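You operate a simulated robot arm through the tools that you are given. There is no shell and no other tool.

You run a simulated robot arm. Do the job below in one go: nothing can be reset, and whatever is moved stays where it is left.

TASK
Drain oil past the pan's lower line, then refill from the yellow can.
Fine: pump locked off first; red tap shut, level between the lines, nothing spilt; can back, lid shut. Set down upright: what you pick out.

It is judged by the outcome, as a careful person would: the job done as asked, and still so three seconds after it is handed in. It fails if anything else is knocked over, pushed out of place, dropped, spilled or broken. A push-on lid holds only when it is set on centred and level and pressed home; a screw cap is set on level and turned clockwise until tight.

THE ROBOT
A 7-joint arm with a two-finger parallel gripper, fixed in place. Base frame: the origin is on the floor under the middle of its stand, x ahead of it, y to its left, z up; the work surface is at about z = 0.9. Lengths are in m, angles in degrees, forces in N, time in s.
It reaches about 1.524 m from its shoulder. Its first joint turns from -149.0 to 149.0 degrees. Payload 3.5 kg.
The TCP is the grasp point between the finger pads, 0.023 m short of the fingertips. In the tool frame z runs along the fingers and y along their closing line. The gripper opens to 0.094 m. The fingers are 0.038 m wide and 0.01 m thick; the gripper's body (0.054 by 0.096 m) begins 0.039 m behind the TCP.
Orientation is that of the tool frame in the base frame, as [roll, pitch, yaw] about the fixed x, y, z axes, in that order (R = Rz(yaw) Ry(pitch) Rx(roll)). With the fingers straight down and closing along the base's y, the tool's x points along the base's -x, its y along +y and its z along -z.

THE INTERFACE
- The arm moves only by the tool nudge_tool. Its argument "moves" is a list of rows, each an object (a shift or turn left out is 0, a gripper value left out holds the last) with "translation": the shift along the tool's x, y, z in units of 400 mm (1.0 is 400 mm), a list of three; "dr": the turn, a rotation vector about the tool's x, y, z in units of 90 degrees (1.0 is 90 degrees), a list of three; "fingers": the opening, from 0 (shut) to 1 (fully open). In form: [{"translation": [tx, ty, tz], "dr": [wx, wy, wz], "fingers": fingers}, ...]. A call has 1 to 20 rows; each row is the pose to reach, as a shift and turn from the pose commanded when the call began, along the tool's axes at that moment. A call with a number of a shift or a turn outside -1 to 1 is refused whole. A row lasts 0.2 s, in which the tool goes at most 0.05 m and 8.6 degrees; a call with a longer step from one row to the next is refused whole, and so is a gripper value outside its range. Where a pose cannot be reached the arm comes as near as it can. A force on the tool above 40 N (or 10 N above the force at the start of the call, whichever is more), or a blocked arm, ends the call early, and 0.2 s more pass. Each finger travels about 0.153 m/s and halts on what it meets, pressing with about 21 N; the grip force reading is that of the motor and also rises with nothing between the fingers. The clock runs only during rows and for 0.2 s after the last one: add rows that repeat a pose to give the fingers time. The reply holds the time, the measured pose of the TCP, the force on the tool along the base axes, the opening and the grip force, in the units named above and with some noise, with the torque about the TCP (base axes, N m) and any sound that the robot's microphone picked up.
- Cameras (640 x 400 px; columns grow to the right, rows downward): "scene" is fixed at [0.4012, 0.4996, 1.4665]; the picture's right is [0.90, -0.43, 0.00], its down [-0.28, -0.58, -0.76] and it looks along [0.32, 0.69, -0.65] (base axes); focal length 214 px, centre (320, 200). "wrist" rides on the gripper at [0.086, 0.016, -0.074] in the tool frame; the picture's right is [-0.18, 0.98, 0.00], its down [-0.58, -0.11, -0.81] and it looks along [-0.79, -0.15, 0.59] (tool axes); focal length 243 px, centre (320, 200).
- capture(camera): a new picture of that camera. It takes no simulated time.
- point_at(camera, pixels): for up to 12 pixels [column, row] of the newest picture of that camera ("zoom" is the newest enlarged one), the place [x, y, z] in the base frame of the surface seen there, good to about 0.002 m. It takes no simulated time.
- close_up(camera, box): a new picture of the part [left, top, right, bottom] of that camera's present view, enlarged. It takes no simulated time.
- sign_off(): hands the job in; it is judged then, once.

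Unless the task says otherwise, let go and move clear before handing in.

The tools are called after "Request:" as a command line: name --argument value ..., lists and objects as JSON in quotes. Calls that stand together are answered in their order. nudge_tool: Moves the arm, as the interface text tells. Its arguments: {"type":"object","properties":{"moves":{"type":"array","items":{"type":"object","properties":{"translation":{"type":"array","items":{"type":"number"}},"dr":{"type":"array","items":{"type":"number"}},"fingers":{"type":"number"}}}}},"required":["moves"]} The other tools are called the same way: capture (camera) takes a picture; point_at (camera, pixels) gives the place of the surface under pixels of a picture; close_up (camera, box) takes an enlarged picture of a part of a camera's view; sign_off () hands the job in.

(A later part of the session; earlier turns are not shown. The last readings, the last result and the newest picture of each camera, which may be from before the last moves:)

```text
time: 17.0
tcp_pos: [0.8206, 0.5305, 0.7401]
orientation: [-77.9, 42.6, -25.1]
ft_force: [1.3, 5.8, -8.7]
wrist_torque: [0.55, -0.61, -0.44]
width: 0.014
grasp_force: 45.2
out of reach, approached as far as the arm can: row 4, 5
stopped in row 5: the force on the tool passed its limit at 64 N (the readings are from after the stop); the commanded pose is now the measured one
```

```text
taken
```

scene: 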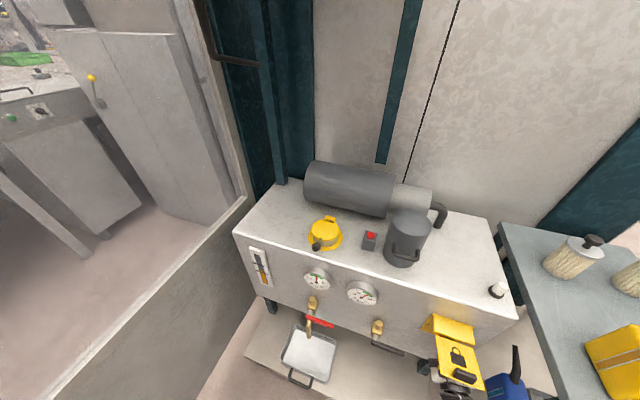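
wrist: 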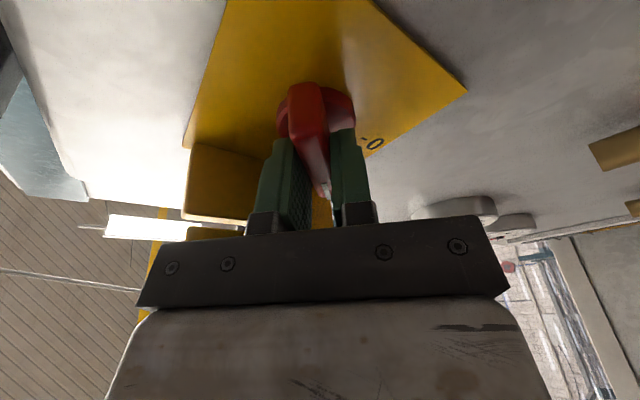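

The green lamp went out (scene ~498,290), so the isolator is turning, but after ~30° the arm ran into a joint limit. I'll let go, back out, and bring closed fingers under the knob's right end to push it up the rest of the way.

Request:
nudge_tool --moves '[{"translation": [0, 0, 0], "fingers": 0.4}, {"translation": [0, 0, 0], "fingers": 0.5}, {"translation": [-0.022, 0.0025, -0.085], "fingers": 0.5}, {"translation": [-0.044, 0.005, -0.17], "fingers": 0.5}, {"translation": [-0.066, 0.0075, -0.254], "fingers": 0.5}, {"translation": [-0.04, 0.02, -0.26], "dr": [0.0136, 0.0242, 0.0845], "fingers": 0.3}, {"translation": [-0.015, 0.032, -0.267], "dr": [0.0272, 0.0484, 0.1689], "fingers": 0.0}, {"translation": [0.011, 0.045, -0.273], "dr": [0.0409, 0.0727, 0.2534], "fingers": 0.0}, {"translation": [0.036, 0.057, -0.28], "dr": [0.0545, 0.0969, 0.3378], "fingers": 0.0}, {"translation": [0.062, 0.07, -0.286], "dr": [0.0681, 0.1211, 0.4223], "fingers": 0.0}, {"translation": [0.0875, 0.081, -0.2915], "dr": [0.0817, 0.1453, 0.5067], "fingers": 0.0}, {"translation": [0.0875, 0.081, -0.2915], "dr": [0.0817, 0.1453, 0.5067], "fingers": 0.0}]'

Request:
capture --camera "wrist"

Request:
close_up --camera "wrist" --box '[230, 0, 390, 100]'

```text
time: 19.6
tcp_pos: [0.7647, 0.4374, 0.6747]
orientation: [57.3, 89.9, 102.2]
ft_force: [-0.5, 1.0, 0.5]
wrist_torque: [-0.01, -0.01, -0.01]
width: 0.0001
grasp_force: 21.4
```

```text
taken
```

wrist: 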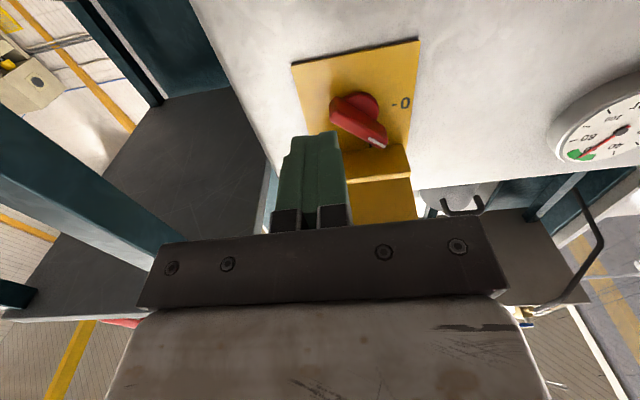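

```text
4.00 times, centred on (310, 50) of wrist
```

zoom: 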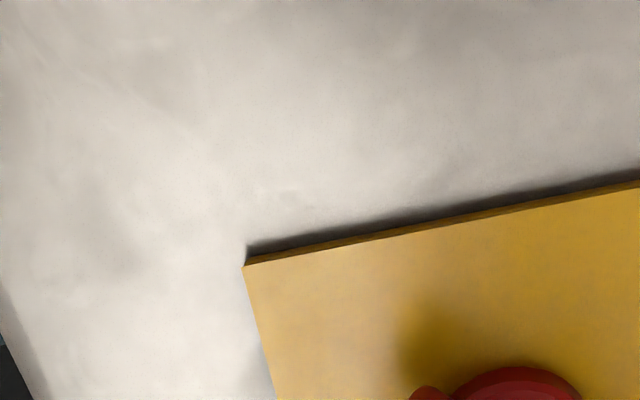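

The knob now leans well toward "0" (wrist ~360,118) with its right end low. I'll advance the closed fingers under that end.

Request:
nudge_tool --moves '[{"translation": [0, 0, 0.09]}, {"translation": [0, 0, 0.18]}, {"translation": [0, 0, 0.23]}, {"translation": [0, 0, 0.265]}, {"translation": [0, 0, 0.265]}]'

Request:
capture --camera "wrist"

```text
time: 20.8
tcp_pos: [0.8388, 0.5126, 0.6755]
orientation: [-14.9, 89.9, 30.2]
ft_force: [-0.4, 0.1, 0.9]
wrist_torque: [0.01, 0.01, 0.03]
width: 0.0
grasp_force: 20.8
```

```text
taken
```

wrist: 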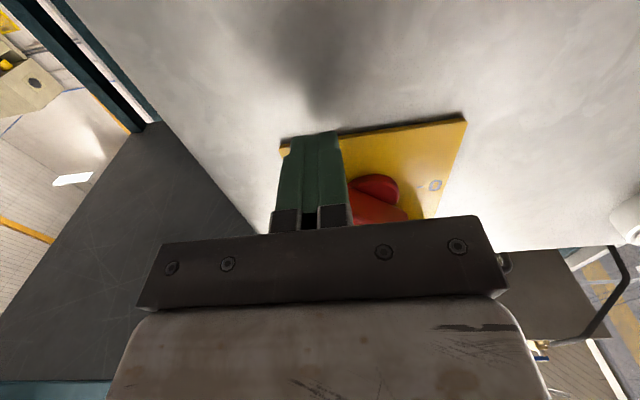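

The fingers are under the knob's right end with no force. I'll lift slowly to z≈0.714.

Request:
nudge_tool --moves '[{"translation": [-0.02, 0, 0]}, {"translation": [-0.04, 0, 0]}, {"translation": [-0.055, 0, 0]}, {"translation": [-0.07, 0, 0]}, {"translation": [-0.085, 0, 0]}, {"translation": [-0.0975, 0, 0]}, {"translation": [-0.0975, 0, 0]}]'

Request:
capture --camera "wrist"

```text
time: 22.0
tcp_pos: [0.8439, 0.5083, 0.7062]
orientation: [135.2, 89.5, 179.5]
ft_force: [7.7, -10.1, -5.0]
wrist_torque: [0.31, 0.01, -0.11]
width: 0.0001
grasp_force: 21.1
stopped in row 6: the force on the tool passed its limit at 43 N (the readings are from after the stop); the commanded pose is now the measured one
```

```text
taken
```

wrist: 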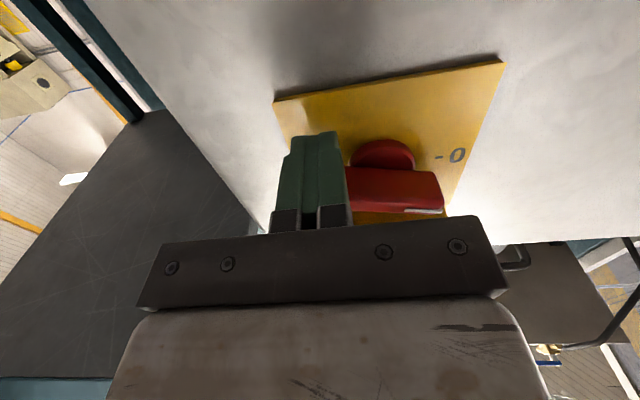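

The fingers slid to the knob's right tip and stopped at 43 N; the bar looks nearly horizontal (wrist 345–445, ~188). I'll lower a little, back out and check the angle.

Request:
nudge_tool --moves '[{"translation": [0.04, 0, 0]}, {"translation": [0.04, 0, -0.09]}, {"translation": [0.04, 0, -0.18]}, {"translation": [0.02, 0.03, -0.27]}, {"translation": [0.0, 0.065, -0.36]}, {"translation": [0.0, 0.065, -0.42]}]'

Request:
capture --camera "wrist"

Request:
close_up --camera "wrist" --box '[260, 0, 420, 100]'

```text
time: 23.4
tcp_pos: [0.7038, 0.409, 0.7094]
orientation: [135.7, 89.7, -179.8]
ft_force: [-0.3, 0.1, -0.1]
wrist_torque: [0.02, 0.01, 0.0]
width: 0.0
grasp_force: 21.2
```

```text
taken
```

wrist: 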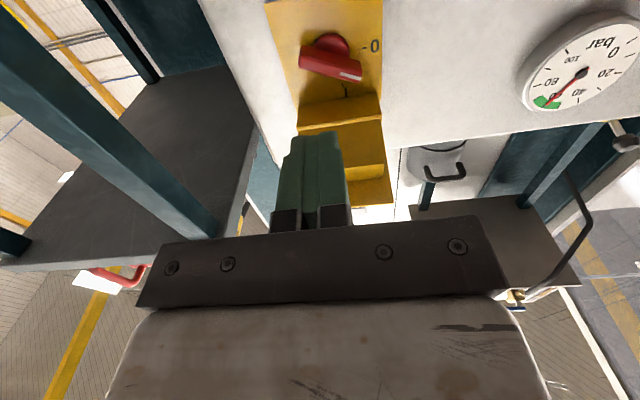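

```text
4.00 times, centred on (340, 50) of wrist
```

zoom: 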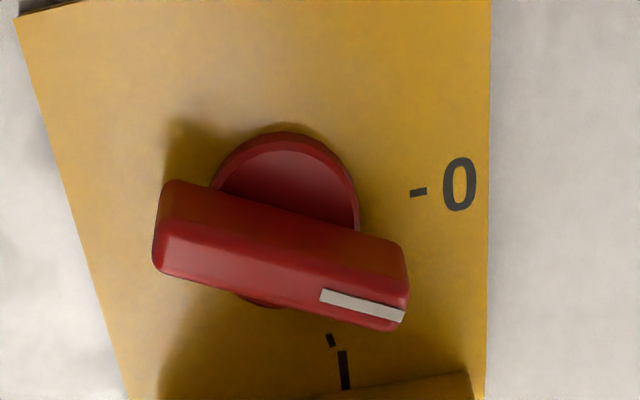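

The bar's marker end still seems a little above the "0" line, so I'll measure the bar's angle.

Request:
point_at --camera "zoom" --pixels '[[180, 245], [280, 270], [390, 310], [170, 215], [395, 265], [165, 265], [395, 325], [418, 192], [332, 341], [345, 375], [270, 140], [300, 200]]'

```text
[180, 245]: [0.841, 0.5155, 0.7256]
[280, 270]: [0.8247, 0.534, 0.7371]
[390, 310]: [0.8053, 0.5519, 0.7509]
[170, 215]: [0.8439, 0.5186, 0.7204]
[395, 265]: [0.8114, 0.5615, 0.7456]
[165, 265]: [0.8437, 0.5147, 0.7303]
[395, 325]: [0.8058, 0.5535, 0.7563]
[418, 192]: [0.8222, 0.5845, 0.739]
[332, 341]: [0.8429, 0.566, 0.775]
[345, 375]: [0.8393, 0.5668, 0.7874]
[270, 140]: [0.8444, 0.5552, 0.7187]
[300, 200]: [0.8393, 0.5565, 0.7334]
```

The bar is still about 26° short of "0". I'll push its right half up again, a bit further inboard (u≈0.217) to avoid slipping off the tip.

Request:
nudge_tool --moves '[{"translation": [0.03, -0.021, 0.0]}, {"translation": [0.065, -0.021, 0.08]}, {"translation": [0.065, -0.021, 0.18]}, {"translation": [0.065, -0.021, 0.28]}, {"translation": [0.065, -0.021, 0.36]}, {"translation": [0.065, -0.021, 0.42]}, {"translation": [0.065, -0.021, 0.425]}, {"translation": [0.05, -0.021, 0.425]}, {"translation": [0.035, -0.021, 0.425]}, {"translation": [0.02, -0.021, 0.425]}, {"translation": [0.01, -0.021, 0.425]}, {"translation": [0.0, -0.021, 0.425]}, {"translation": [-0.01, -0.021, 0.425]}, {"translation": [-0.017, -0.021, 0.425]}]'

Request:
capture --camera "wrist"

```text
time: 26.4
tcp_pos: [0.8318, 0.523, 0.714]
orientation: [148.1, 89.7, -167.4]
ft_force: [-1.0, -0.2, -5.3]
wrist_torque: [0.0, -0.01, 0.06]
width: 0.0003
grasp_force: 20.7
```

```text
taken
```

wrist: 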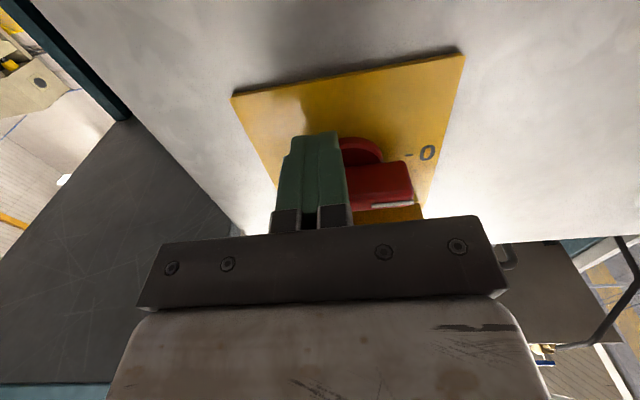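

The push went smoothly to z=0.714 with ~5 N. I'll press up a few more millimetres to find the stop, then back out and check.

Request:
nudge_tool --moves '[{"translation": [-0.005, 0, 0]}, {"translation": [-0.01, 0, 0]}, {"translation": [-0.01, 0, 0]}]'

Request:
nudge_tool --moves '[{"translation": [0.03, 0, 0]}, {"translation": [0.05, 0, -0.08]}, {"translation": [0.05, 0, -0.18]}, {"translation": [0.03, 0, -0.28]}, {"translation": [0.01, 0.02, -0.37]}, {"translation": [0.01, 0.02, -0.42]}]'

Request:
close_up --camera "wrist" --box '[260, 0, 420, 100]'

Request:
point_at --camera "zoom" --pixels '[[180, 245], [280, 250], [380, 250], [418, 192], [345, 375], [300, 200]]'

```text
time: 27.0
tcp_pos: [0.8318, 0.5223, 0.7148]
orientation: [175.0, 89.3, -140.7]
ft_force: [0.5, 1.0, -7.4]
wrist_torque: [-0.06, 0.0, -0.1]
width: 0.0
grasp_force: 20.5
stopped in row 2: the force on the tool passed its limit at 45 N (the readings are from after the stop); the commanded pose is now the measured one
```

```text
time: 28.4
tcp_pos: [0.7062, 0.4109, 0.7137]
orientation: [170.8, 89.5, -144.8]
ft_force: [-0.1, 1.4, -0.4]
wrist_torque: [0.01, -0.02, 0.02]
width: 0.0001
grasp_force: 20.9
```

```text
4.00 times, centred on (340, 50) of wrist
```

zoom: 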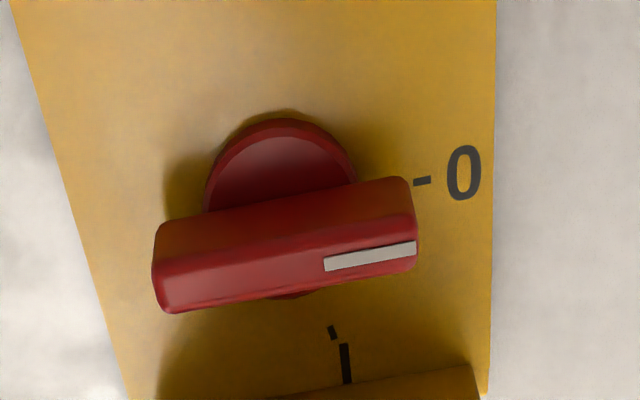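

```text
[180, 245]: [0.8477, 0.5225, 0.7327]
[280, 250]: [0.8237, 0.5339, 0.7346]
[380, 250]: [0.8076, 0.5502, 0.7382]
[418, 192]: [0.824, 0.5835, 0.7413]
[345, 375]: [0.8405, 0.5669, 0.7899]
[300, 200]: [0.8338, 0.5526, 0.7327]
```

The stop was reached and the marker now lies parallel with the "-0" line. I'll confirm the bar's angle with edge points, and look at the lamp.

Request:
point_at --camera "zoom" --pixels '[[170, 280], [410, 235], [170, 300], [410, 262]]'

Request:
capture --camera "scene"

Request:
close_up --camera "scene" --box '[400, 260, 540, 400]'

```text
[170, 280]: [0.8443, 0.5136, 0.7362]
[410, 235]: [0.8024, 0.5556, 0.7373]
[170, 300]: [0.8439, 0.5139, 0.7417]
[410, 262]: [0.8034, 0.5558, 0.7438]
```

```text
taken
```

scene: 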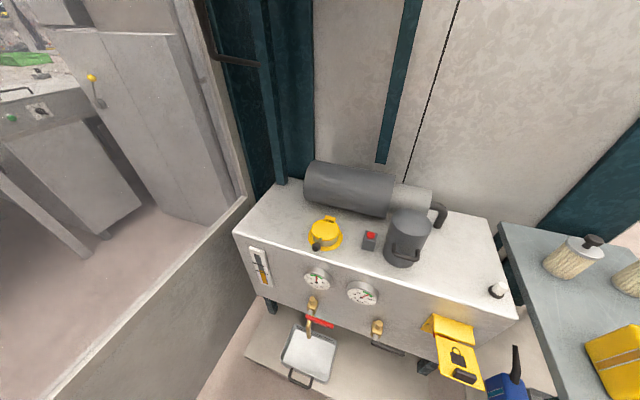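

```text
2.86 times, centred on (470, 330) of scene
```

zoom: 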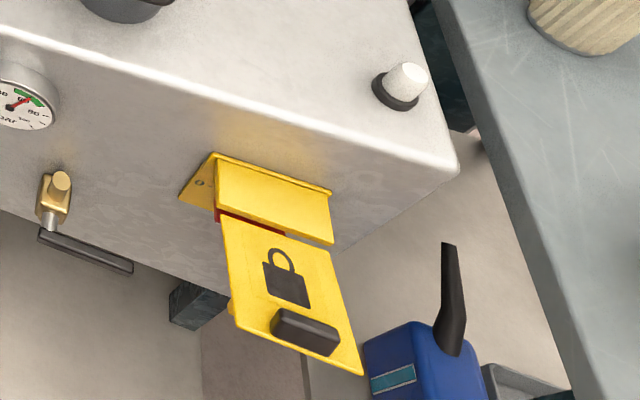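

The isolator bar is level on "0" (z 0.736/0.737 at both ends) and the lamp is off. Next I'll retreat and rise above the flap with the tool tilted 45°, ready to press the flap's black handle down.

Request:
nudge_tool --moves '[{"translation": [0, 0, -0.1]}, {"translation": [0, 0, -0.18]}, {"translation": [-0.07, 0, -0.19], "dr": [0, 0.05, 0]}, {"translation": [-0.15, 0, -0.19], "dr": [0, 0.13, 0]}, {"translation": [-0.24, 0, -0.19], "dr": [0, 0.21, 0]}, {"translation": [-0.33, 0, -0.19], "dr": [0, 0.29, 0]}, {"translation": [-0.42, 0, -0.19], "dr": [0, 0.37, 0]}, {"translation": [-0.5, 0.005, -0.19], "dr": [0, 0.44, 0]}, {"translation": [-0.54, 0.0095, -0.19], "dr": [0, 0.5, 0]}, {"translation": [-0.54, 0.0095, -0.19], "dr": [0, 0.5, 0]}]'

Request:
capture --camera "wrist"

Request:
capture --camera "scene"

```text
time: 30.6
tcp_pos: [0.6505, 0.3619, 0.9299]
orientation: [180.0, 44.3, -135.8]
ft_force: [-0.4, -1.3, -0.1]
wrist_torque: [0.07, 0.0, -0.03]
width: 0.0
grasp_force: 21.5
```

```text
taken
```

wrist: 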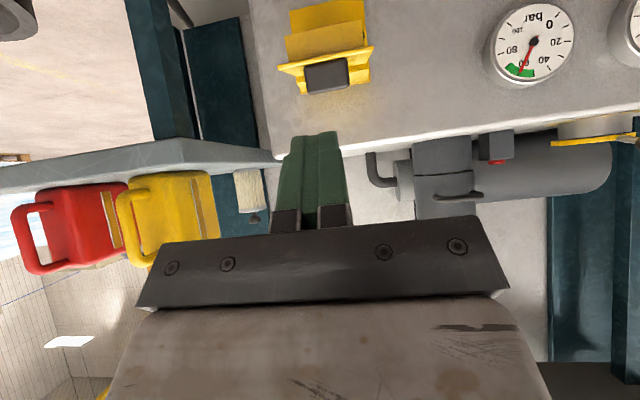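

```text
taken
```

scene: 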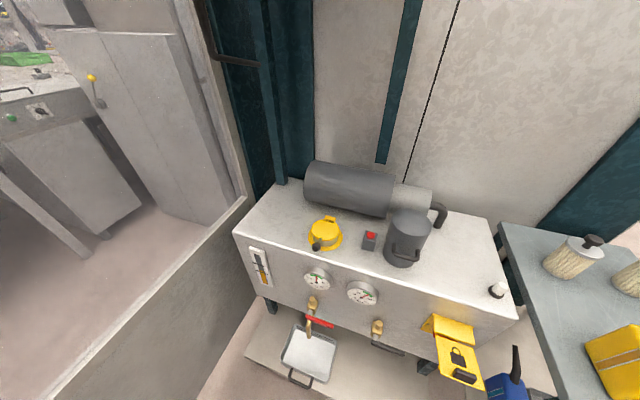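

The flap handle shows at wrist (~326,73) below the fingertips' line. I'll come down onto the handle and press it through the first ~25° of its swing.

Request:
nudge_tool --moves '[{"translation": [-0.07, 0, 0.103]}, {"translation": [-0.14, 0, 0.206]}, {"translation": [-0.209, 0, 0.309]}, {"translation": [-0.185, 0, 0.332]}, {"translation": [-0.167, 0, 0.351]}, {"translation": [-0.147, 0, 0.361]}, {"translation": [-0.127, 0, 0.371]}, {"translation": [-0.1, 0, 0.39]}, {"translation": [-0.073, 0, 0.408]}]'

Request:
capture --camera "scene"

Request:
close_up --camera "scene" --box '[390, 280, 530, 400]'

Request:
capture --camera "wrist"

```text
time: 32.6
tcp_pos: [0.7472, 0.4552, 0.8332]
orientation: [179.9, 44.4, -135.7]
ft_force: [0.7, -0.1, -0.6]
wrist_torque: [0.02, 0.04, 0.0]
width: 0.0
grasp_force: 21.1
```

```text
taken
```

scene: 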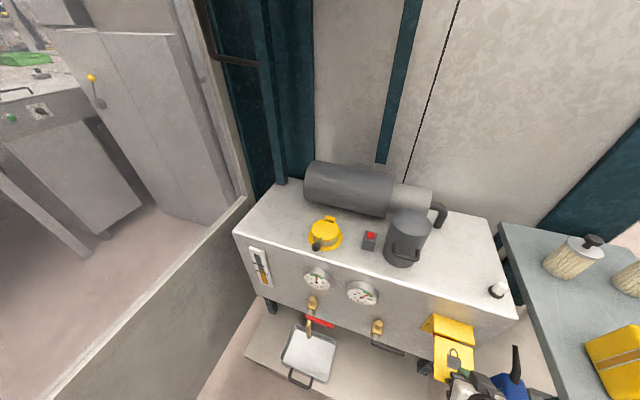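

```text
3.33 times, centred on (460, 340) of scene
```

zoom: 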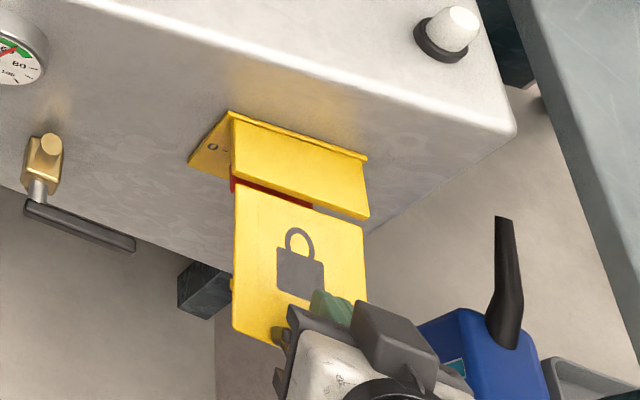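

```text
taken
```

wrist: 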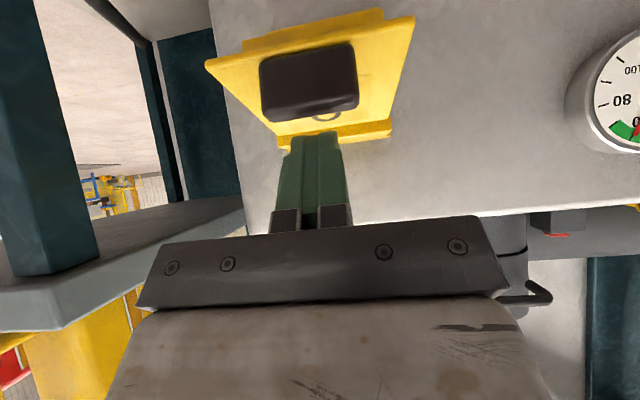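

The flap has swung down with almost no force, and the handle is at wrist (~310,80). I'll continue along the arc to vertical.

Request:
nudge_tool --moves '[{"translation": [0.02, 0, 0.025]}, {"translation": [0.041, 0, 0.049]}, {"translation": [0.08, 0, 0.078]}, {"translation": [0.118, 0, 0.107]}, {"translation": [0.147, 0, 0.139]}, {"translation": [0.176, 0, 0.17]}, {"translation": [0.174, 0, 0.202]}, {"translation": [0.172, 0, 0.234]}, {"translation": [0.162, 0, 0.265]}, {"translation": [0.151, 0, 0.295]}, {"translation": [0.148, 0, 0.3]}]'

Request:
capture --camera "scene"

Request:
close_up --camera "scene" --box '[390, 280, 530, 400]'

Request:
capture --camera "wrist"

```text
time: 35.0
tcp_pos: [0.7753, 0.4858, 0.7079]
orientation: [179.9, 44.4, -135.7]
ft_force: [-0.4, 0.3, -0.9]
wrist_torque: [-0.03, 0.01, -0.06]
width: 0.0
grasp_force: 21.0
```

```text
taken
```

scene: 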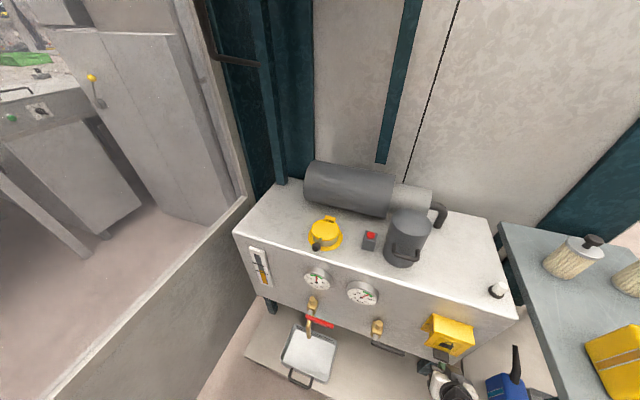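

```text
3.33 times, centred on (460, 340) of scene
```

zoom: 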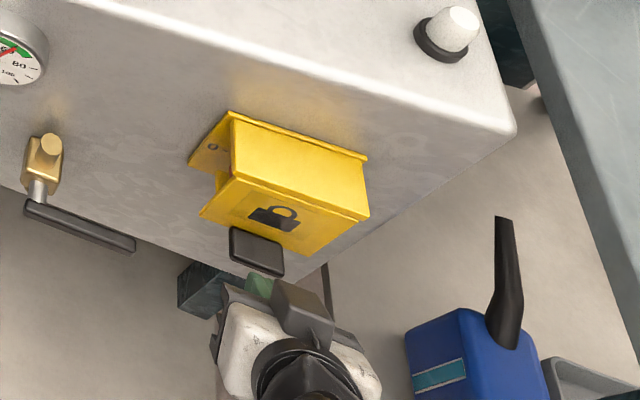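

```text
taken
```

wrist: 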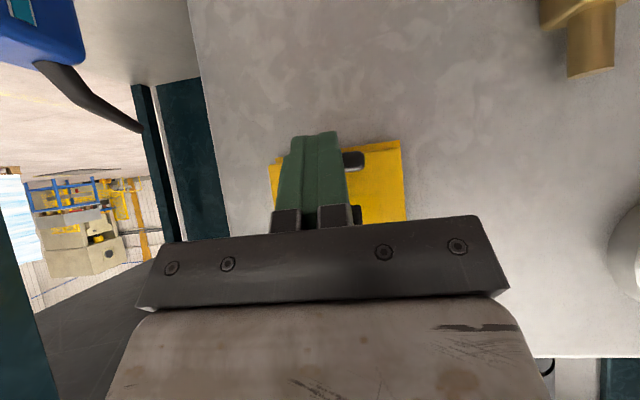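

The flap now hangs over the isolator. I'll back straight out and inspect it from the front.

Request:
nudge_tool --moves '[{"translation": [0.075, 0, -0.073]}, {"translation": [0.15, 0, -0.146]}, {"translation": [0.225, 0, -0.22]}, {"translation": [0.3, 0, -0.293]}, {"translation": [0.3, 0, -0.293]}]'

Request:
capture --camera "wrist"

Request:
close_up --camera "wrist" --box '[230, 30, 390, 130]'

```text
time: 36.2
tcp_pos: [0.6569, 0.3678, 0.7055]
orientation: [179.9, 44.3, -135.7]
ft_force: [0.3, 0.0, 0.9]
wrist_torque: [0.01, 0.03, -0.02]
width: 0.0
grasp_force: 20.6
```

```text
taken
```

wrist: 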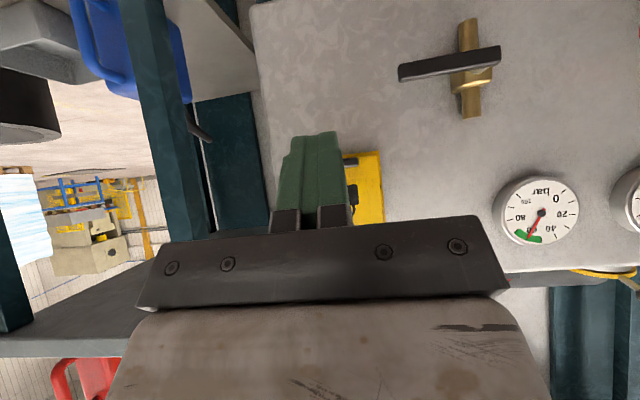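

```text
4.00 times, centred on (310, 80) of wrist
```

zoom: 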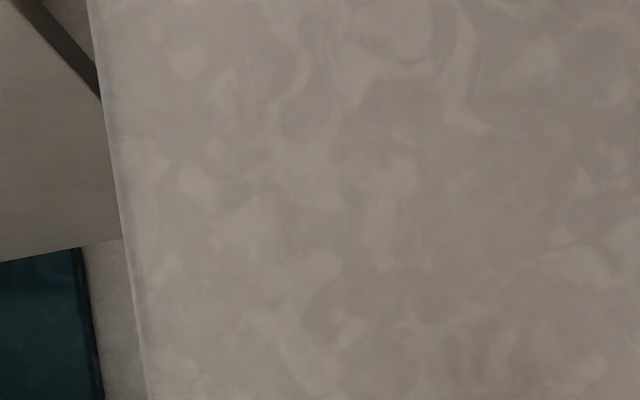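

The fingers hide the flap from here. I'll rise and shift left for a clear view.

Request:
nudge_tool --moves '[{"translation": [-0.05, 0.05, -0.06]}, {"translation": [-0.1, 0.1, -0.12]}, {"translation": [-0.15, 0.15, -0.17]}, {"translation": [-0.21, 0.2, -0.215]}, {"translation": [-0.21, 0.2, -0.215]}]'

Request:
capture --camera "wrist"

Request:
close_up --camera "scene" --box '[400, 290, 500, 370]'

```text
time: 37.4
tcp_pos: [0.6004, 0.4256, 0.8271]
orientation: [179.8, 44.4, -135.7]
ft_force: [0.0, -0.5, -0.6]
wrist_torque: [-0.01, 0.01, 0.0]
width: 0.0
grasp_force: 21.3
```

```text
taken
```

wrist: 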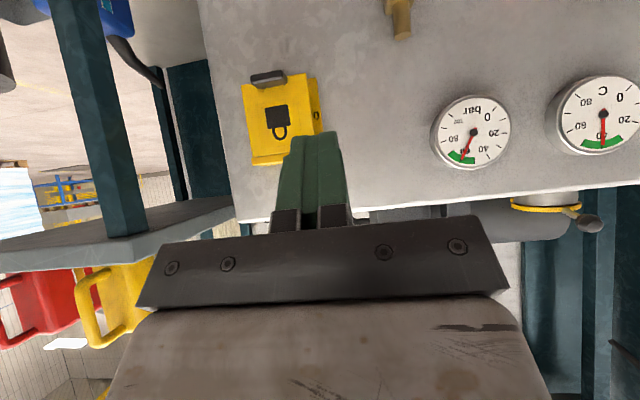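

```text
5.00 times, centred on (450, 330) of scene
```

zoom: 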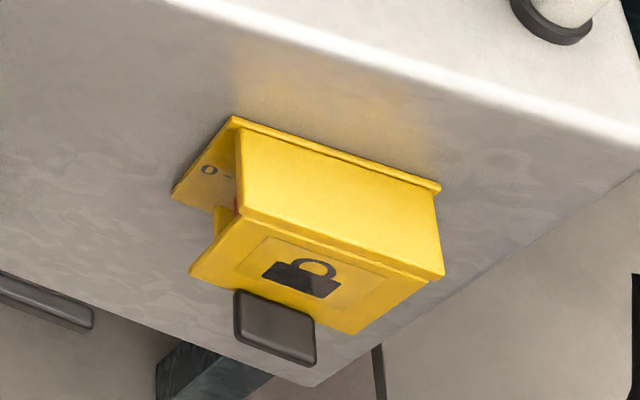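

The flap with the padlock sign is down over the knob (wrist ~282,120). I'll measure whether it hangs fully vertical.

Request:
close_up --camera "wrist" --box '[230, 60, 340, 170]'

Request:
point_at --camera "zoom" --pixels '[[160, 380], [230, 330], [110, 150], [240, 110], [170, 60], [150, 90], [300, 180], [330, 150], [310, 230], [120, 300], [270, 150], [200, 210]]'

```text
3.64 times, centred on (285, 115) of wrist
```

zoom: 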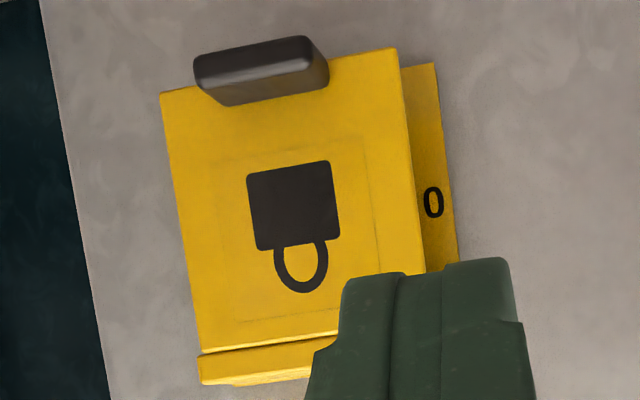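

```text
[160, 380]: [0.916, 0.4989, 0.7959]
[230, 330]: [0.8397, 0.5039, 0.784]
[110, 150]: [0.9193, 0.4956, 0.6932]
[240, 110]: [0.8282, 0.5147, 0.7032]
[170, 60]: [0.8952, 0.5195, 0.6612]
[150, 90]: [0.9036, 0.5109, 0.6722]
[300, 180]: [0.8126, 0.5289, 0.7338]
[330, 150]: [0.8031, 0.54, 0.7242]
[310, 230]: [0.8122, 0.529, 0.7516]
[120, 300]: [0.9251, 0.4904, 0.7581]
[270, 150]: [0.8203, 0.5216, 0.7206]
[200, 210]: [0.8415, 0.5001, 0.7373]
```

The flap is vertical (m≈0.950 at both z 0.784 and 0.703) over a knob on "0": pump locked off. Now I'll study the red tap and pan.

Request:
close_up --camera "scene" --box '[270, 285, 360, 345]'

Request:
point_at --camera "zoom" --pixels '[[250, 225], [330, 260], [440, 290], [270, 245], [430, 310], [300, 110], [305, 170], [285, 200], [275, 330], [310, 90], [280, 280], [270, 360]]'

Request:
close_up --camera "scene" --box '[270, 315, 350, 395]'

Request:
point_at --camera "zoom" --pixels '[[120, 75], [430, 160], [50, 240], [370, 370], [250, 200], [130, 40], [450, 130], [20, 220], [400, 390], [245, 60], [300, 120], [280, 110]]'

```text
6.67 times, centred on (315, 315) of scene
```

zoom: 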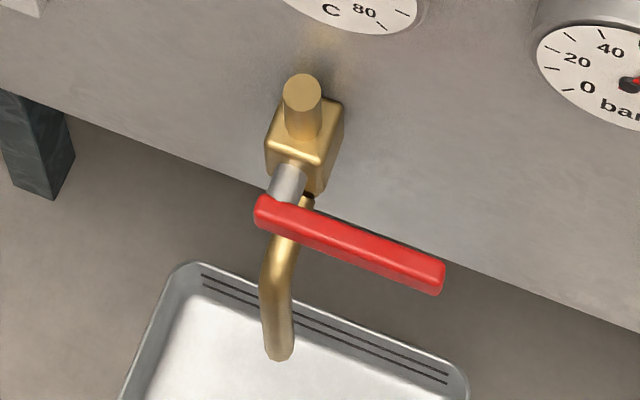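

```text
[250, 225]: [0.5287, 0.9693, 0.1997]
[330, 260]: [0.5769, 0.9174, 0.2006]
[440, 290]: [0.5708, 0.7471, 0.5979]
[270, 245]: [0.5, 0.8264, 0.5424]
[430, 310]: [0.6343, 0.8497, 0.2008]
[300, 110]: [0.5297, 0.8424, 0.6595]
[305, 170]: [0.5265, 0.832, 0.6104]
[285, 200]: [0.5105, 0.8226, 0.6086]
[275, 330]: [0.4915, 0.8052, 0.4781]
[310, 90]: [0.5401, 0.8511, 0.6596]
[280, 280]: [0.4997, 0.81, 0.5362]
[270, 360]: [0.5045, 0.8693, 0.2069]
```

```text
5.00 times, centred on (310, 355) of scene
```

zoom: 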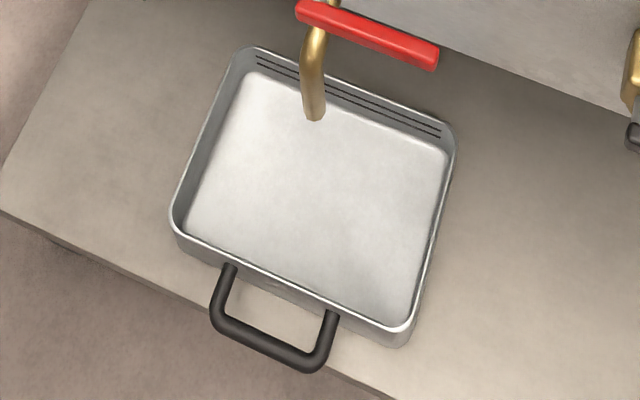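

```text
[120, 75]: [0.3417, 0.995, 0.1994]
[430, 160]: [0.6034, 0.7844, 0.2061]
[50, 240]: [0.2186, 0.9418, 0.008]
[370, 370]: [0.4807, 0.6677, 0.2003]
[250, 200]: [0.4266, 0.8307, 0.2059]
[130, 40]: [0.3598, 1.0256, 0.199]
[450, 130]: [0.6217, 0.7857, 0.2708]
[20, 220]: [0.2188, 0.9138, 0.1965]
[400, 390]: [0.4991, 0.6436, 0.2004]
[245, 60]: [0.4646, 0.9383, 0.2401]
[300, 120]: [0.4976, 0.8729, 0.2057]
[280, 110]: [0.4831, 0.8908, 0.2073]
```

The tap's lever turns about the tank normal: the bar runs right from the stem (u≈−0.22, z≈0.605) and the spout comes down in front below it. I'll move across with fingers open to see it from the front.

Request:
nudge_tool --moves '[{"translation": [0.031, 0.083, 0.044], "fingers": 0.5}, {"translation": [0.062, 0.167, 0.087], "fingers": 1.0}, {"translation": [0.093, 0.25, 0.131], "fingers": 1.0}, {"translation": [0.124, 0.333, 0.174], "fingers": 1.0}, {"translation": [0.154, 0.417, 0.218], "fingers": 1.0}, {"translation": [0.185, 0.5, 0.262], "fingers": 1.0}, {"translation": [0.216, 0.583, 0.305], "fingers": 1.0}, {"translation": [0.247, 0.667, 0.349], "fingers": 1.0}, {"translation": [0.278, 0.75, 0.3925], "fingers": 1.0}, {"translation": [0.278, 0.75, 0.3925], "fingers": 1.0}]'

Request:
capture --camera "wrist"

Request:
capture --camera "scene"

```text
time: 39.6
tcp_pos: [0.4116, 0.66, 0.6369]
orientation: [179.8, 44.5, -135.7]
ft_force: [-0.9, -0.1, 0.0]
wrist_torque: [0.0, -0.03, -0.01]
width: 0.0941
grasp_force: 0.1
```

```text
taken
```

wrist: 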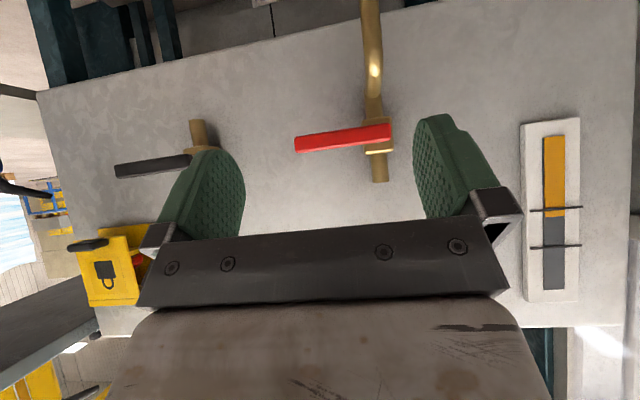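

```text
taken
```

scene: 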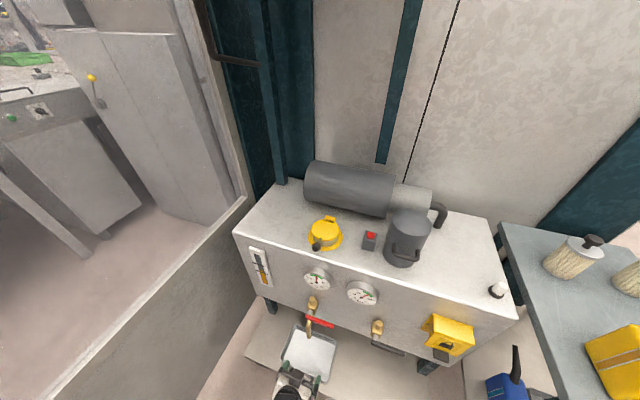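

The wrist view shows the red tap (~345,138) with its spout behind and the sight glass (~550,200) clearly. I'll zoom in on the tap and measure the lever.

Request:
close_up --camera "wrist" --box '[270, 80, 430, 200]'

Request:
point_at --camera "zoom" --pixels '[[110, 250], [110, 220], [280, 225], [450, 200], [450, 180], [420, 260], [410, 60], [440, 350], [425, 300], [430, 240], [410, 120], [400, 20]]'

Request:
close_up --camera "wrist" --box '[500, 100, 620, 320]'

Request:
point_at --camera "zoom" --pixels '[[310, 50], [320, 195], [320, 260], [315, 330], [312, 215]]'

```text
3.33 times, centred on (350, 140) of wrist
```

zoom: 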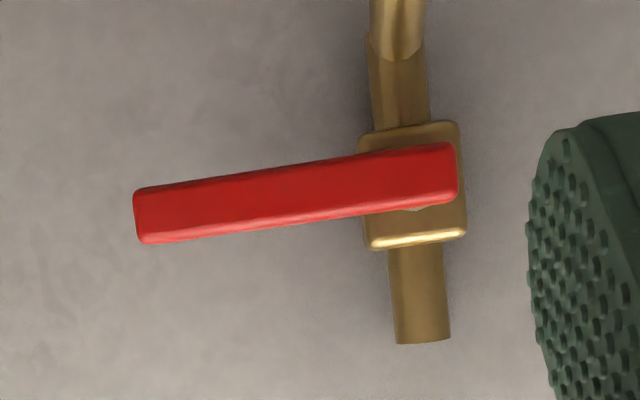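

```text
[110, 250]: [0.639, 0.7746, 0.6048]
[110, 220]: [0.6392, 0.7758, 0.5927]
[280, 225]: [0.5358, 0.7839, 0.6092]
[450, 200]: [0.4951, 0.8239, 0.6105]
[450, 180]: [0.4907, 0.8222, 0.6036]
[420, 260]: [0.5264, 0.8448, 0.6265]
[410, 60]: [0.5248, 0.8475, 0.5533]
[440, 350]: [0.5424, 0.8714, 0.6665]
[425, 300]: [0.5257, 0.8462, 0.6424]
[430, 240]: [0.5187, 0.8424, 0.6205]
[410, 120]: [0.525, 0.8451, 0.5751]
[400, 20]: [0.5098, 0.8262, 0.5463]
```

```text
1.82 times, centred on (560, 210) of wrist
```

zoom: 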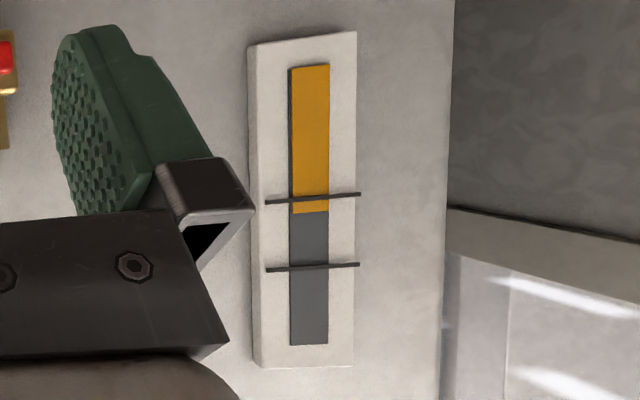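

```text
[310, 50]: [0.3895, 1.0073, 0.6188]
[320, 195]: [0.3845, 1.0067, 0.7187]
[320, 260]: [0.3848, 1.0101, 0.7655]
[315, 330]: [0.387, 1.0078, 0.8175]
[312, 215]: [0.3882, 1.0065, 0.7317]
```

The sight glass lines sit at z≈0.719 and 0.766 with oil at ≈0.731; the red lever lies horizontal (pivot u≈−0.225, z≈0.605, right end u≈−0.128), and the spout blocks it from swinging down, so it should open upward. I'll level the hand and set closed fingers below the lever's right end.

Request:
nudge_tool --moves '[{"translation": [0, -0.011, 0.036], "dr": [0, -0.072, 0], "fingers": 0.5}, {"translation": [0, -0.022, 0.073], "dr": [0, -0.144, 0], "fingers": 0}, {"translation": [-0.001, -0.033, 0.109], "dr": [0, -0.217, 0], "fingers": 0}, {"translation": [-0.002, -0.044, 0.146], "dr": [0, -0.289, 0], "fingers": 0}, {"translation": [-0.002, -0.055, 0.182], "dr": [0, -0.361, 0], "fingers": 0}, {"translation": [-0.003, -0.066, 0.219], "dr": [0, -0.433, 0], "fingers": 0}, {"translation": [-0.003, -0.0765, 0.255], "dr": [0, -0.5056, 0], "fingers": 0}, {"translation": [-0.003, -0.0765, 0.255], "dr": [0, -0.5056, 0], "fingers": 0}]'

Request:
capture --camera "wrist"

Request:
capture --camera "scene"

```text
time: 41.4
tcp_pos: [0.4861, 0.6893, 0.5657]
orientation: [81.9, 89.9, 126.5]
ft_force: [0.8, 0.5, -0.1]
wrist_torque: [0.0, 0.01, 0.03]
width: 0.0
grasp_force: 21.2
out of reach, approached as far as the arm can: row 4, 5
```

```text
taken
```

wrist: 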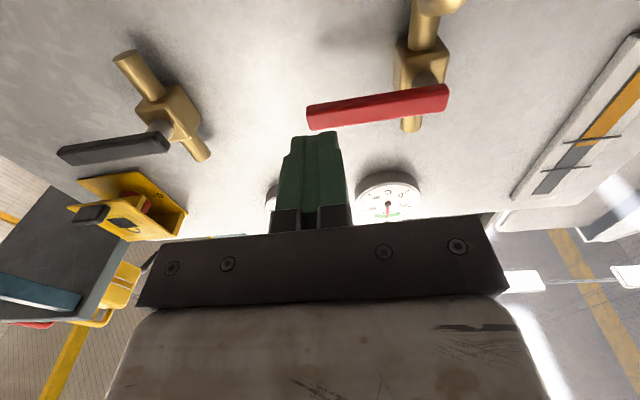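

```text
taken
```

scene: 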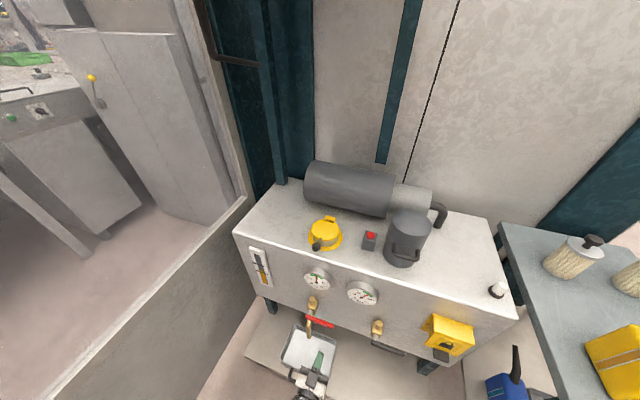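

The hand is level below the lever (TCP u≈−0.144, z≈0.566). I'll advance 0.10 m so the fingertips reach under the bar.

Request:
nudge_tool --moves '[{"translation": [0, 0, 0.08]}, {"translation": [0, 0, 0.16]}, {"translation": [0, 0, 0.22]}, {"translation": [0, 0, 0.25]}, {"translation": [0, 0, 0.25]}]'

Request:
capture --camera "wrist"

Request:
close_up --camera "scene" --box '[270, 290, 370, 360]'

```text
time: 42.6
tcp_pos: [0.5578, 0.7609, 0.5654]
orientation: [124.4, 89.8, 168.6]
ft_force: [-0.5, 0.1, 0.4]
wrist_torque: [0.0, 0.0, -0.04]
width: 0.0001
grasp_force: 21.1
```

```text
taken
```

wrist: 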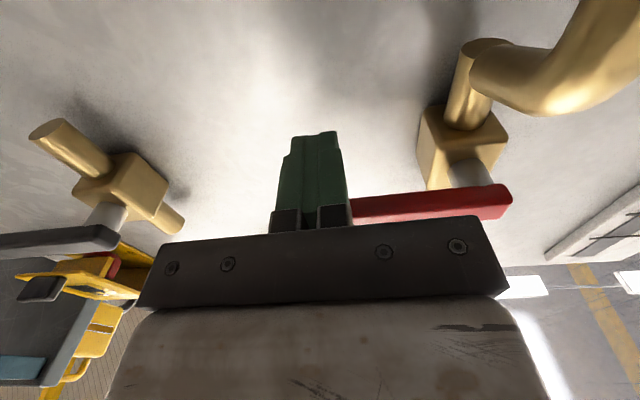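

```text
5.71 times, centred on (320, 325) of scene
```

zoom: 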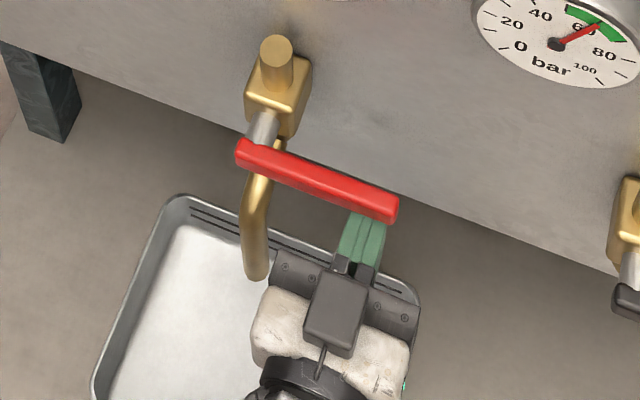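

The fingertips are under the red bar (scene zoom ~365,235). I'll lift gently ~30 mm to test whether the lever moves upward.

Request:
nudge_tool --moves '[{"translation": [-0.015, 0, 0]}, {"translation": [-0.03, 0, 0]}, {"translation": [-0.045, 0, 0]}, {"translation": [-0.06, 0, 0]}, {"translation": [-0.075, 0, 0]}]'

Request:
capture --camera "wrist"

Request:
close_up --camera "scene" --box '[270, 290, 370, 360]'

```text
time: 43.8
tcp_pos: [0.5576, 0.7603, 0.5946]
orientation: [113.3, 89.9, 157.7]
ft_force: [-0.1, 0.4, -0.8]
wrist_torque: [-0.01, 0.0, 0.03]
width: 0.0
grasp_force: 21.0
```

```text
taken
```

wrist: 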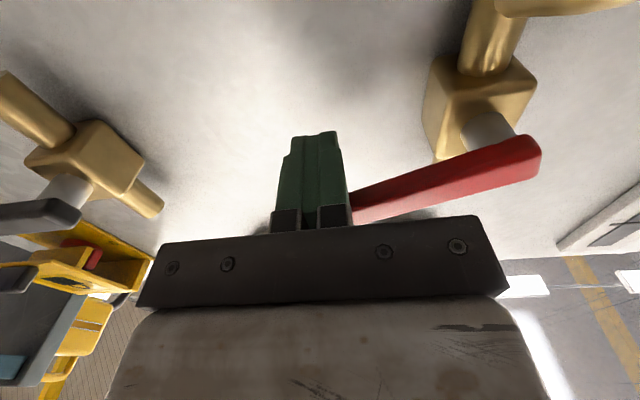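

```text
5.71 times, centred on (320, 325) of scene
```

zoom: 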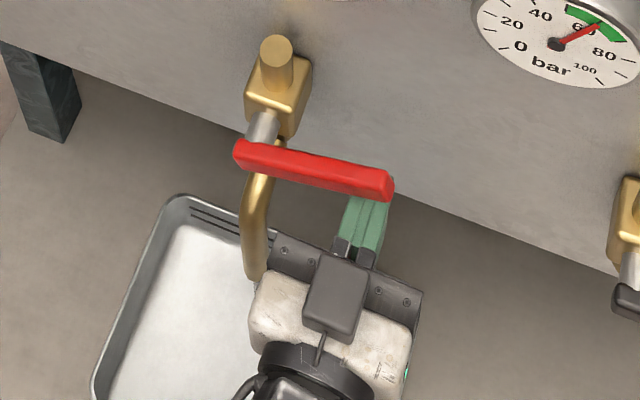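

The lever lifts freely (now ~13° up) and no oil is flowing yet. I'll carry on to about 45° and look for flow.

Request:
nudge_tool --moves '[{"translation": [-0.03, -0.003, 0]}, {"translation": [-0.0625, -0.004, 0]}, {"translation": [-0.09, 0.003, 0]}, {"translation": [-0.117, 0.0122, 0]}]'

Request:
capture --camera "wrist"

Request:
close_up --camera "scene" --box '[260, 280, 370, 390]'

```text
time: 44.8
tcp_pos: [0.5543, 0.7626, 0.6421]
orientation: [120.5, 89.9, 164.9]
ft_force: [0.0, -1.5, -0.8]
wrist_torque: [0.02, 0.03, 0.03]
width: 0.0
grasp_force: 20.7
```

```text
taken
```

wrist: 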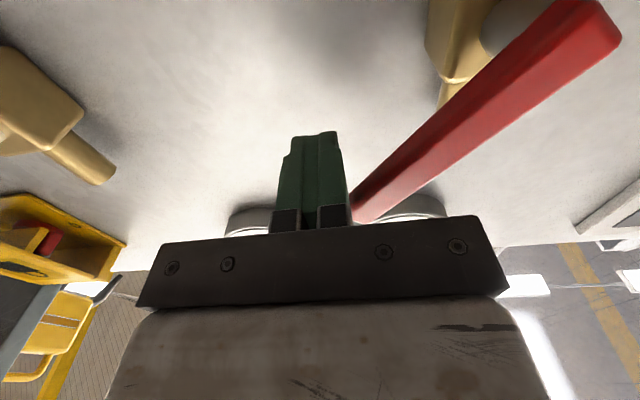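

```text
3.64 times, centred on (315, 335) of scene
```

zoom: 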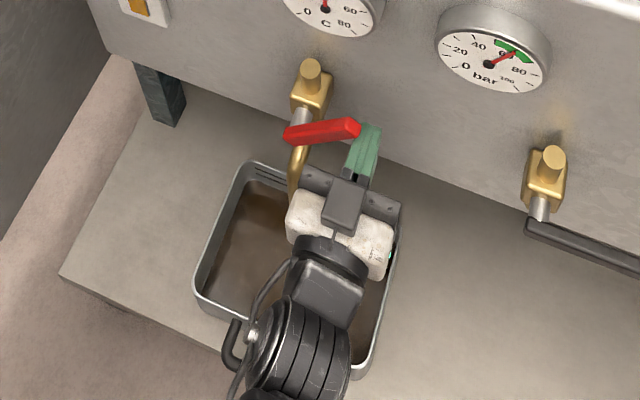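

Oil is in the pan now (dark film at scene zoom ~250,240). I'll check the level against the pan's lines.

Request:
close_up --camera "scene" --box '[290, 318, 350, 358]'

Request:
close_up --camera "scene" --box '[235, 240, 295, 290]'

```text
10.00 times, centred on (320, 338) of scene
```

zoom: 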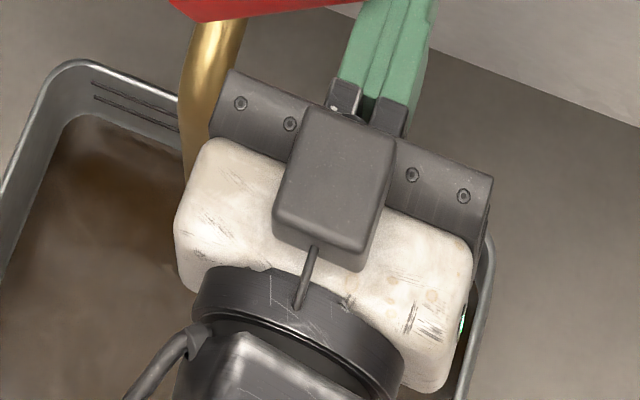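

```text
8.00 times, centred on (265, 265) of scene
```

zoom: 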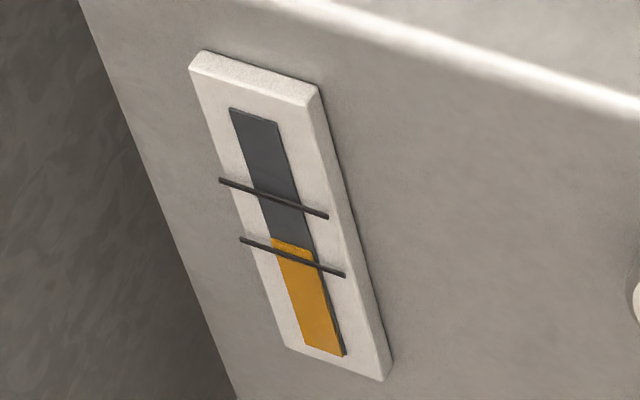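

The pan shows two lines (zoom ~(110,88) and (110,101)) still well above the oil. I'll measure line heights and the present oil surface.

Request:
close_up --camera "scene" --box '[285, 318, 315, 338]'

Request:
point_at --camera "zoom" --pixels '[[300, 130], [300, 175], [300, 200], [200, 130], [200, 150], [400, 200], [300, 250], [200, 300], [150, 60], [400, 170], [400, 225], [300, 225]]'

```text
16.00 times, centred on (300, 328) of scene
```

zoom: 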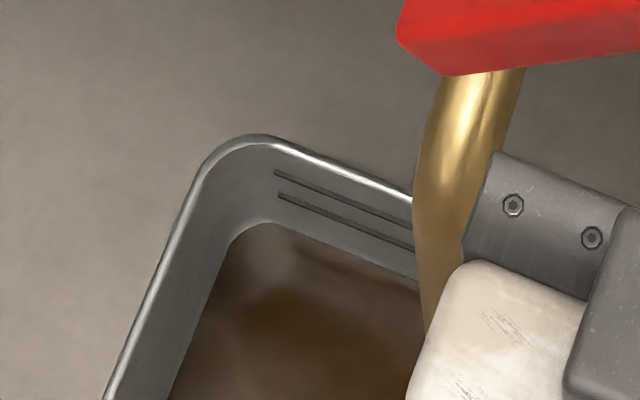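

```text
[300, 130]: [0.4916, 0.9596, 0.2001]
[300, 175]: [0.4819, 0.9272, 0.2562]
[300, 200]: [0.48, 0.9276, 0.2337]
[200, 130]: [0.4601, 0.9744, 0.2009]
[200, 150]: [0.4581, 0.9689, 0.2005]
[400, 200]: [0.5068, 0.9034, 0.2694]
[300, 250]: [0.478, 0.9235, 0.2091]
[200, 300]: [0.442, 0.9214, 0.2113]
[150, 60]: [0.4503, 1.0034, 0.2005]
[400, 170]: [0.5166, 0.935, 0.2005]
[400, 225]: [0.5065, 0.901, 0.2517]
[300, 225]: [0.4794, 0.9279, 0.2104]
```

The lines read z≈0.232 (lower) and ≈0.252 (upper), and the oil is at ≈0.210. I'll hold still for about a second and check the rate.

Request:
nudge_tool --moves '[{"translation": [0, 0, 0]}, {"translation": [0, 0, 0]}, {"translation": [0, 0, 0]}, {"translation": [0, 0, 0]}]'

Request:
close_up --camera "scene" --box '[285, 318, 315, 338]'

Request:
point_at --camera "zoom" --pixels '[[300, 250], [200, 300], [300, 300], [250, 350], [350, 280], [330, 350]]'

Request:
close_up --camera "scene" --box '[235, 240, 295, 290]'

```text
time: 45.8
tcp_pos: [0.5532, 0.7632, 0.6409]
orientation: [120.9, 89.9, 165.2]
ft_force: [0.3, -0.2, 0.2]
wrist_torque: [-0.02, -0.02, 0.01]
width: 0.0001
grasp_force: 21.5
```

```text
16.00 times, centred on (300, 328) of scene
```

zoom: 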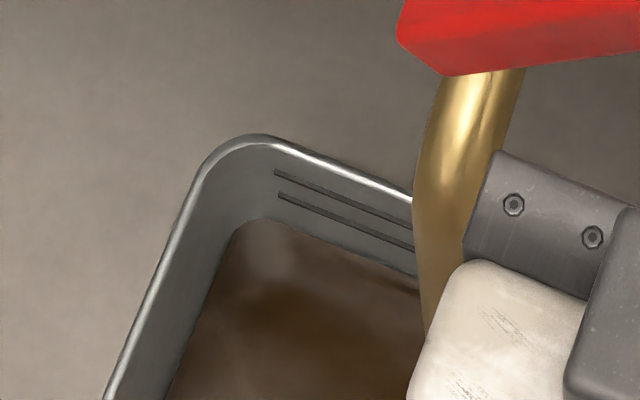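

```text
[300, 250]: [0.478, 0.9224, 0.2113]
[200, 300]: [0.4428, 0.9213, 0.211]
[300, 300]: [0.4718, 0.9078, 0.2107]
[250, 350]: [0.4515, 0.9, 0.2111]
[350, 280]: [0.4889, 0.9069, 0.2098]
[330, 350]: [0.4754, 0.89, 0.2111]
```

```text
8.00 times, centred on (265, 265) of scene
```

zoom: 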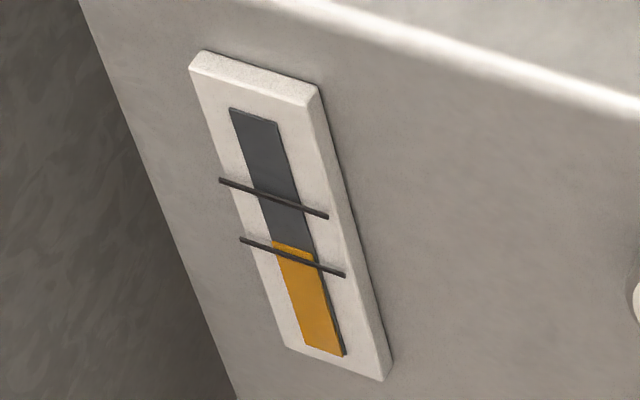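

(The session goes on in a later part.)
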